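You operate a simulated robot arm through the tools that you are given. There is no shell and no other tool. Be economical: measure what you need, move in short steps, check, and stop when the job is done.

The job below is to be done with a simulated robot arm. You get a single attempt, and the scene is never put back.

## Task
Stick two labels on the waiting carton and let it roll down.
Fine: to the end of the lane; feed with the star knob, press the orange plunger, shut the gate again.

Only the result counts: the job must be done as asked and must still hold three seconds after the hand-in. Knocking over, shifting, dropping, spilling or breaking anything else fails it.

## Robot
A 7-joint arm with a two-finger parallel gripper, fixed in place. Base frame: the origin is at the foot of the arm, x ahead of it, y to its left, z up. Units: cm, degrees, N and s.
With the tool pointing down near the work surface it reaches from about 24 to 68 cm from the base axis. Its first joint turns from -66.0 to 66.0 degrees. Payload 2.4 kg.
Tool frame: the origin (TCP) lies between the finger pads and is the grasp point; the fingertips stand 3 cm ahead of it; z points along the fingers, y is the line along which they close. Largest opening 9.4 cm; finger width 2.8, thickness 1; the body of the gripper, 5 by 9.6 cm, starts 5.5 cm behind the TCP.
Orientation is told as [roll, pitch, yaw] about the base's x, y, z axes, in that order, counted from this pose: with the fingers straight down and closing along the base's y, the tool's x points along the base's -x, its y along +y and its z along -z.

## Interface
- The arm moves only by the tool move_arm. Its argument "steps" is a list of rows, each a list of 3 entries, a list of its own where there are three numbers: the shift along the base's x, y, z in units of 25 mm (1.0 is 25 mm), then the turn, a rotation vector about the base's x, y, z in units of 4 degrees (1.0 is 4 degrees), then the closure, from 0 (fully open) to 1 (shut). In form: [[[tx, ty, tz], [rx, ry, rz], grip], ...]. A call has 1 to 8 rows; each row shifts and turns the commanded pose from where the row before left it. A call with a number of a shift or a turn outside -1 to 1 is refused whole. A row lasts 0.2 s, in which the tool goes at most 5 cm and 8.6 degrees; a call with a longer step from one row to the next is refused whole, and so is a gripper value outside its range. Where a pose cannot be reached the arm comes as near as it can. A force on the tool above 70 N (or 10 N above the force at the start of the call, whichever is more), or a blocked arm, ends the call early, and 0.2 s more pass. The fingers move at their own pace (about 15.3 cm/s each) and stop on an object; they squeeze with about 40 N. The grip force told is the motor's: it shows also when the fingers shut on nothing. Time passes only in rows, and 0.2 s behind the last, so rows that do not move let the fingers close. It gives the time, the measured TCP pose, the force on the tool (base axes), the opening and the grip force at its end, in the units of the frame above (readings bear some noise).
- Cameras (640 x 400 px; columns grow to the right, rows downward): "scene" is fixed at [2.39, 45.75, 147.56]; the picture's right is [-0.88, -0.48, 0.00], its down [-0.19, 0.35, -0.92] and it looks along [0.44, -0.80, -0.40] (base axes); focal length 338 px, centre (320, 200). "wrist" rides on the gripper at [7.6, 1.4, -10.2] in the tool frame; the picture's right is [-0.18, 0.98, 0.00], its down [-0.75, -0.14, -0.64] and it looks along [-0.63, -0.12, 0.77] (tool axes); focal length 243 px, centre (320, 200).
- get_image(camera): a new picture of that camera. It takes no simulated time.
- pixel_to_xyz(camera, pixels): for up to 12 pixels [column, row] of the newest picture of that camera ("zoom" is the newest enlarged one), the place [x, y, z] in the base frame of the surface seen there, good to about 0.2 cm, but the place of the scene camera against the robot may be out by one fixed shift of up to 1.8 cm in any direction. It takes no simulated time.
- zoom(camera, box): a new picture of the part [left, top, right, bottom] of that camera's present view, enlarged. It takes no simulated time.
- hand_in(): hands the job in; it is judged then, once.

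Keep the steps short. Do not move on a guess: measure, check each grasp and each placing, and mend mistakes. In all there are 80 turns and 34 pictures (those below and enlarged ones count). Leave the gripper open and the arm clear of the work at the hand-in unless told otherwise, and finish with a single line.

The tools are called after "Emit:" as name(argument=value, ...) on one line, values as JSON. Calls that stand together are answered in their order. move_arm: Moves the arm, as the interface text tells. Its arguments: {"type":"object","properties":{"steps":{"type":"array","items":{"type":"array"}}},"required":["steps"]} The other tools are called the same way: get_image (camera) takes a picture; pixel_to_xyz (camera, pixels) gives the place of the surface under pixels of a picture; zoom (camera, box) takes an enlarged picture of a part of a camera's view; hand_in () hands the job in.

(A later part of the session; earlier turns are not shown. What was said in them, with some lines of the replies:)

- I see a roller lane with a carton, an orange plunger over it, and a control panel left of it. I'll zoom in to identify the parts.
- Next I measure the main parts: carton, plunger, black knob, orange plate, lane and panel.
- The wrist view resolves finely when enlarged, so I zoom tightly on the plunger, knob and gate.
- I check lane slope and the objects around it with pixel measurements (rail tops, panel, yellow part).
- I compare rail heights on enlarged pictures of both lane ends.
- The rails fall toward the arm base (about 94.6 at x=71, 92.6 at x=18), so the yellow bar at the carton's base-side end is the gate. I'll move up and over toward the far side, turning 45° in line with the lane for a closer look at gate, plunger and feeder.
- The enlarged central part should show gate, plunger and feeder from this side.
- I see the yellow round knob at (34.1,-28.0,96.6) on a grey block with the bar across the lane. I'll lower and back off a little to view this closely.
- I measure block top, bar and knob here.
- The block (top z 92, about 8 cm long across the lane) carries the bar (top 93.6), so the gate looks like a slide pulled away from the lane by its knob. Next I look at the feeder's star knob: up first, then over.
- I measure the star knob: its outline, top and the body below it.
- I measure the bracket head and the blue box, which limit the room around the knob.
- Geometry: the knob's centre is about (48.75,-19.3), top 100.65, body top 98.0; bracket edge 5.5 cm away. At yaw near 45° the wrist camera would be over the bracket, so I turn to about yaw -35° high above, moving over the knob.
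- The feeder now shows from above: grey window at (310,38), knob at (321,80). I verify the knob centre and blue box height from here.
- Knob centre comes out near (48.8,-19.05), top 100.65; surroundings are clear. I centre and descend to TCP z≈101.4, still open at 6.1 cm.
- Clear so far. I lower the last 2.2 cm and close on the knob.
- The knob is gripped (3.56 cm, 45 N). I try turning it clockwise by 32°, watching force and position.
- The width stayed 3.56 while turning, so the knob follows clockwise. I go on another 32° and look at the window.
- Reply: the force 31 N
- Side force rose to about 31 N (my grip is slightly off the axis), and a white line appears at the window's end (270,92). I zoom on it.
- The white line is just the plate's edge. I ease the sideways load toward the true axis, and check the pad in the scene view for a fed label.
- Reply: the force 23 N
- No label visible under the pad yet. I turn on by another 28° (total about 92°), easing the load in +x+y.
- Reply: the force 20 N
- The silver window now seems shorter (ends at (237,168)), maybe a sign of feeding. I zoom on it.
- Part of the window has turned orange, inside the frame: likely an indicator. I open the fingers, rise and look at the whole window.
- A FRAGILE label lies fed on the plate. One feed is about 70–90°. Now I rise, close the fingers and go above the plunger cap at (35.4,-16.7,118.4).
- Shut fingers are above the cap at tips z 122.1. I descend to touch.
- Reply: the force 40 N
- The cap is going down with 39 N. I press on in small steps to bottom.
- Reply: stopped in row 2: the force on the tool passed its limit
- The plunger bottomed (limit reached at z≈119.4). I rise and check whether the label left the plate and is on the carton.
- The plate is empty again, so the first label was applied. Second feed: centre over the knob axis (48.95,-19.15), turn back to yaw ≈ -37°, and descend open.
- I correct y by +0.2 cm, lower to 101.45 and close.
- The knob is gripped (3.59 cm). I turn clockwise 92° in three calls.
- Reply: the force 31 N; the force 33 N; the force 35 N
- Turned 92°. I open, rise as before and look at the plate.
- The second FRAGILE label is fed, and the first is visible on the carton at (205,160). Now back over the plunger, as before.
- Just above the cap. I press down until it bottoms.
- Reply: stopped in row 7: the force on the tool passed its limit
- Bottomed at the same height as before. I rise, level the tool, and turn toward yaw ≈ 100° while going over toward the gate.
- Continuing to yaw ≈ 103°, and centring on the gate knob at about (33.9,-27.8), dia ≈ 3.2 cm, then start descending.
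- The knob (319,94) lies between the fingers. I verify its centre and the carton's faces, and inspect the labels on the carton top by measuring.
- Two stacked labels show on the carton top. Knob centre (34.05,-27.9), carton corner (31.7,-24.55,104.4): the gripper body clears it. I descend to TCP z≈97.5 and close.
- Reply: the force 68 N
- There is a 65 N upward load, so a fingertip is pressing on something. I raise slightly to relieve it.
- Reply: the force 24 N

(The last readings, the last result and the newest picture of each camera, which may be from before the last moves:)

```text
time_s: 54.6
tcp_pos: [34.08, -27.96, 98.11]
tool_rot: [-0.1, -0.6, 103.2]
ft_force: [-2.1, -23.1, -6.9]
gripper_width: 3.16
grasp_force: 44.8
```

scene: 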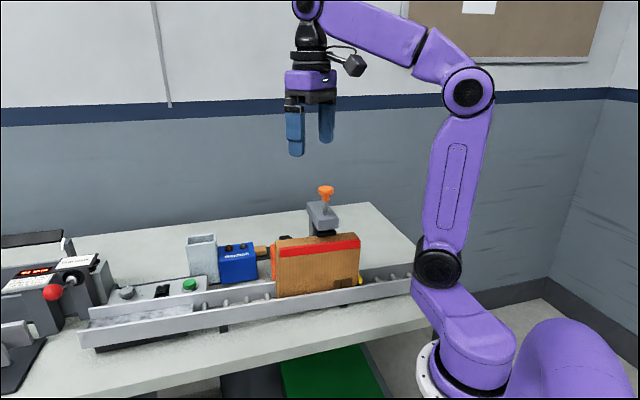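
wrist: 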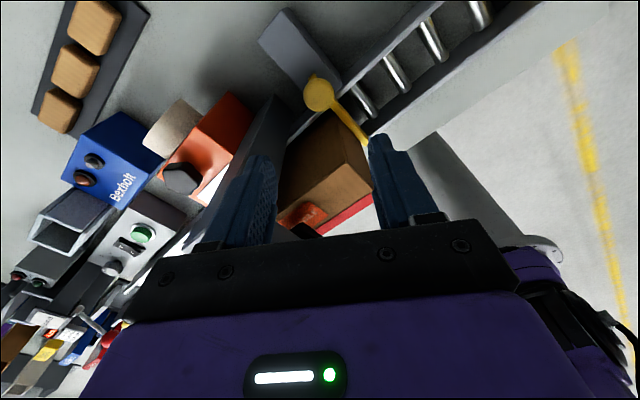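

Vertical load gone, knob held at 3.16 cm. I pull gently away from the lane, 1.5 cm first, to test whether it slides.

Emit:
move_arm(steps=[[[0.14, -0.14, 0], [0, 0, 0], 1], [[0.14, -0.14, 0], [0, 0, 0], 1], [[0.14, -0.14, 0], [0, 0, 0], 1]])

```text
time_s: 55.5
tcp_pos: [35.09, -29.0, 98.11]
tool_rot: [-0.1, -0.7, 103.0]
ft_force: [-9.7, -12.1, -2.1]
gripper_width: 3.12
grasp_force: 44.6
```

It slides along with little force. I pull on about 5.6 cm in small steps.

Emit:
move_arm(steps=[[[0.2, -0.2, 0], [0, 0, 0], 1], [[0.2, -0.2, 0], [0, 0, 0], 1], [[0.2, -0.2, 0], [0, 0, 0], 1], [[0.2, -0.2, 0], [0, 0, 0], 1], [[0.2, -0.2, 0], [0, 0, 0], 1], [[0.2, -0.2, 0], [0, 0, 0], 1], [[0.2, -0.2, 0], [0, 0, 0], 1], [[0.2, -0.2, 0], [0, 0, 0], 1]])

```text
time_s: 57.2
tcp_pos: [39.06, -32.92, 98.16]
tool_rot: [0.0, -0.8, 103.0]
ft_force: [-13.4, -3.1, -26.1]
gripper_width: 3.12
grasp_force: 45.4
```

The gate is pulled 7.0 cm. I hold still 1.6 s to let the carton roll, then look.

Emit:
move_arm(steps=[[[0, 0, 0], [0, 0, 0], 1], [[0, 0, 0], [0, 0, 0], 1], [[0, 0, 0], [0, 0, 0], 1], [[0, 0, 0], [0, 0, 0], 1], [[0, 0, 0], [0, 0, 0], 1], [[0, 0, 0], [0, 0, 0], 1], [[0, 0, 0], [0, 0, 0], 1], [[0, 0, 0], [0, 0, 0], 1]])

Emit:
get_image(camera="scene")

```text
time_s: 59.0
tcp_pos: [39.02, -32.89, 98.27]
tool_rot: [0.0, -0.8, 103.1]
ft_force: [-13.2, 0.7, -20.0]
gripper_width: 3.13
grasp_force: 45.2
```

```text
2 pictures are left
```

scene: 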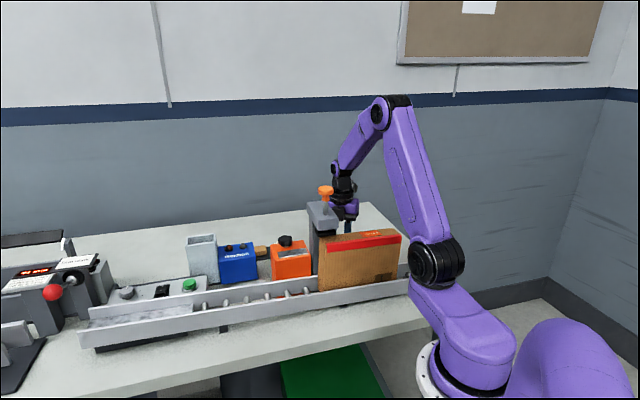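

The carton has moved down by about 40 px. I measure its present ends and the gate area.

Emit:
pixel_to_xyz(camera="scene", pixels=[[321, 255], [322, 288], [398, 245], [395, 272], [320, 275], [400, 236], [405, 272], [370, 240], [350, 262], [385, 276]])

Emit:
move_arm(steps=[[[0, 0, 0], [0, 0, 0], 1], [[0, 0, 0], [0, 0, 0], 1], [[0, 0, 0], [0, 0, 0], 1], [[0, 0, 0], [0, 0, 0], 1], [[0, 0, 0], [0, 0, 0], 1], [[0, 0, 0], [0, 0, 0], 1], [[0, 0, 0], [0, 0, 0], 1], [[0, 0, 0], [0, 0, 0], 1]])

Emit:
move_arm(steps=[[[0, 0, 0], [0, 0, 0], 1], [[0, 0, 0], [0, 0, 0], 1], [[0, 0, 0], [0, 0, 0], 1], [[0, 0, 0], [0, 0, 0], 1], [[0, 0, 0], [0, 0, 0], 1], [[0, 0, 0], [0, 0, 0], 1], [[0, 0, 0], [0, 0, 0], 1], [[0, 0, 0], [0, 0, 0], 1]])

Emit:
get_image(camera="scene")

```text
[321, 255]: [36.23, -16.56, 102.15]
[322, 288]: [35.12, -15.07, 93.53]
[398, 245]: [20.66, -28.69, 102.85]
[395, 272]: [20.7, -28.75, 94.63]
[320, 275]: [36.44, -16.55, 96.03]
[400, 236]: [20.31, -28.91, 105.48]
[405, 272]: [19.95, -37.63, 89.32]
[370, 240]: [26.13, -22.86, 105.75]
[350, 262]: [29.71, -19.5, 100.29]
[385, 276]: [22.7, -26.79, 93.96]
```

```text
time_s: 60.9
tcp_pos: [38.99, -32.95, 98.17]
tool_rot: [0.0, -0.8, 103.0]
ft_force: [-13.4, 4.2, -17.4]
gripper_width: 3.11
grasp_force: 45.3
```

```text
time_s: 62.6
tcp_pos: [39.12, -33.01, 98.13]
tool_rot: [0.1, -0.7, 103.0]
ft_force: [-13.8, 4.4, -15.7]
gripper_width: 3.16
grasp_force: 45.1
```

```text
1 pictures are left
```

scene: 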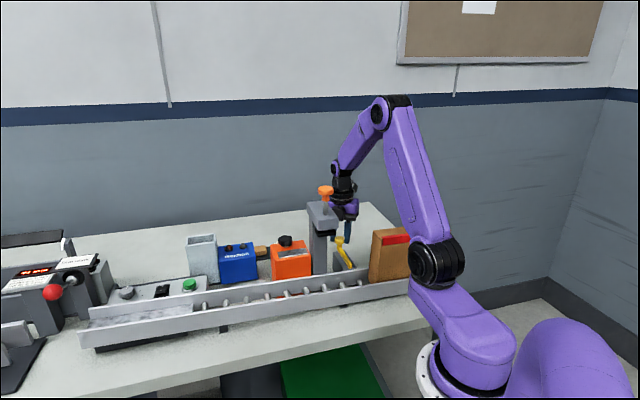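

The carton has rolled past the gate and still moves slowly. I measure its upstream end and keep waiting for the lane end.

Emit:
pixel_to_xyz(camera="scene", pixels=[[371, 240], [371, 270], [378, 255], [409, 255], [345, 250], [340, 240]])

Emit:
move_arm(steps=[[[0, 0, 0], [0, 0, 0], 1], [[0, 0, 0], [0, 0, 0], 1], [[0, 0, 0], [0, 0, 0], 1], [[0, 0, 0], [0, 0, 0], 1], [[0, 0, 0], [0, 0, 0], 1], [[0, 0, 0], [0, 0, 0], 1], [[0, 0, 0], [0, 0, 0], 1], [[0, 0, 0], [0, 0, 0], 1]])

Emit:
move_arm(steps=[[[0, 0, 0], [0, 0, 0], 1], [[0, 0, 0], [0, 0, 0], 1], [[0, 0, 0], [0, 0, 0], 1], [[0, 0, 0], [0, 0, 0], 1], [[0, 0, 0], [0, 0, 0], 1], [[0, 0, 0], [0, 0, 0], 1], [[0, 0, 0], [0, 0, 0], 1], [[0, 0, 0], [0, 0, 0], 1]])

```text
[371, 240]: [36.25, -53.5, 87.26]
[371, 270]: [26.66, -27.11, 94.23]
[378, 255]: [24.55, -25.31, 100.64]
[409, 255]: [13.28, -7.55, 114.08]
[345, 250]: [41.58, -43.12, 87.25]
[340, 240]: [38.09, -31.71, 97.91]
```

```text
time_s: 64.5
tcp_pos: [39.12, -33.02, 98.22]
tool_rot: [0.0, -0.8, 103.0]
ft_force: [-14.3, 4.3, -13.6]
gripper_width: 3.11
grasp_force: 45.6
```

```text
time_s: 66.2
tcp_pos: [38.99, -32.93, 98.28]
tool_rot: [0.0, -0.8, 103.0]
ft_force: [-13.8, 5.3, -12.2]
gripper_width: 3.14
grasp_force: 44.8
```

The carton's upstream end is at about u=-0.3 along the lane, well past the gate and at the lane's end stop. Now I push the gate shut by the same path, 7.0 cm.

Emit:
move_arm(steps=[[[-0.2, 0.2, 0], [0, 0, 0], 1], [[-0.2, 0.2, 0], [0, 0, 0], 1], [[-0.2, 0.2, 0], [0, 0, 0], 1], [[-0.2, 0.2, 0], [0, 0, 0], 1], [[-0.2, 0.2, 0], [0, 0, 0], 1], [[-0.2, 0.2, 0], [0, 0, 0], 1], [[-0.2, 0.2, 0], [0, 0, 0], 1], [[-0.2, 0.2, 0], [0, 0, 0], 1]])

Emit:
move_arm(steps=[[[-0.14, 0.14, 0], [0, 0, 0], 1], [[-0.14, 0.14, 0], [0, 0, 0], 1], [[-0.14, 0.14, 0], [0, 0, 0], 1], [[0, 0, 0], [0, 0, 0], 1]])

```text
time_s: 68.0
tcp_pos: [35.08, -28.94, 98.21]
tool_rot: [-0.2, -0.5, 103.0]
ft_force: [-12.4, -13.6, 7.5]
gripper_width: 3.14
grasp_force: 44.8
```

```text
time_s: 69.0
tcp_pos: [34.03, -27.93, 98.37]
tool_rot: [-0.2, -0.4, 103.0]
ft_force: [-10.4, -17.0, 1.4]
gripper_width: 3.13
grasp_force: 44.9
```

Back at the starting place (34.03,-27.93). A small extra nudge of 0.2 cm checks for the stop.

Emit:
move_arm(steps=[[[-0.06, 0.06, 0], [0, 0, 0], 1], [[0, 0, 0], [0, 0, 0], 1]])

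```text
time_s: 69.7
tcp_pos: [34.01, -27.86, 98.19]
tool_rot: [-0.4, -0.3, 103.0]
ft_force: [-0.3, -27.9, -4.9]
gripper_width: 3.12
grasp_force: 44.8
```

It didn't go further and the reaction rose along the slide by 15 N: the gate is at its stop. I release and rise clear.

Emit:
move_arm(steps=[[[0, 0, 0], [0, 0, 0], 0.38], [[0, 0, 0], [0, 0, 0], 0.38], [[0, 0, 0.6], [0, 0, 0], 0.38], [[0, 0, 1], [0, 0, 0], 0.38], [[0, 0, 1], [0, 0, 0], 0.38], [[0, 0, 1], [0, 0, 0], 0.38], [[0, 0, 1], [0, 0, 0], 0.2], [[0, 0, 1], [0, 0, 0], 0]])

Emit:
move_arm(steps=[[[0, 0, 1], [0, 0, 0], 0], [[0, 0, 1], [0, 0, 0], 0], [[0, 0, 1], [0, 0, 0], 0], [[0, 0, 1], [0, 0, 0], 0]])

Emit:
get_image(camera="wrist")

```text
time_s: 71.5
tcp_pos: [33.88, -27.74, 112.22]
tool_rot: [0.0, -0.6, 103.1]
ft_force: [0.5, 1.0, -0.3]
gripper_width: 9.39
grasp_force: 0.0
```

```text
time_s: 72.5
tcp_pos: [33.87, -27.68, 122.24]
tool_rot: [-0.1, -0.6, 103.1]
ft_force: [0.8, 0.2, 0.2]
gripper_width: 9.4
grasp_force: 0.0
```

```text
0 pictures are left
```

wrist: 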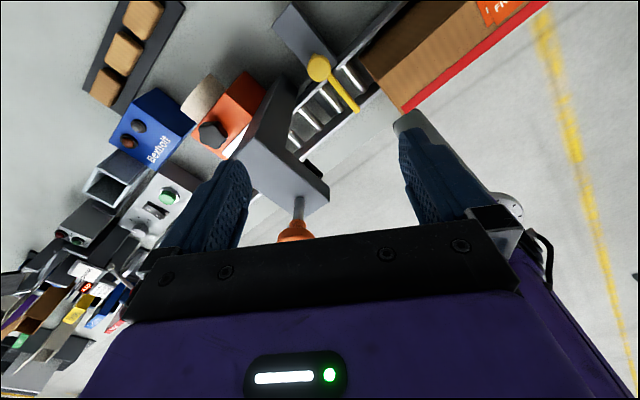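

The gate bar lies across the lane again and the carton is below it with the labels on top. I confirm by measuring the gate and carton in this picture.

Emit:
pixel_to_xyz(camera="wrist", pixels=[[318, 67], [340, 92], [354, 108], [403, 108], [362, 60], [490, 10], [505, 12], [380, 75]])

```text
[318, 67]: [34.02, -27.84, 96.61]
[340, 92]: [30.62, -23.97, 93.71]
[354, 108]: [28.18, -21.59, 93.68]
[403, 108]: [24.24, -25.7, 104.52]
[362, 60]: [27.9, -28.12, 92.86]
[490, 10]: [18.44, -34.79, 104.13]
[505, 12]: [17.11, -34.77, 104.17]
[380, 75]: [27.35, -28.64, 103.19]
```

Gate knob (34.02,-27.84) is back to its start value. The carton is at rest against the end of the lane, the gripper is open and the arm is clear, so I hand in.

Emit:
hand_in()

```text
The job is handed in.
```

The carton got two FRAGILE labels, one on top of the other, rolled to what I measured as the end of the lane (its end stop was out of view), and the gate is shut again; the job is handed in.
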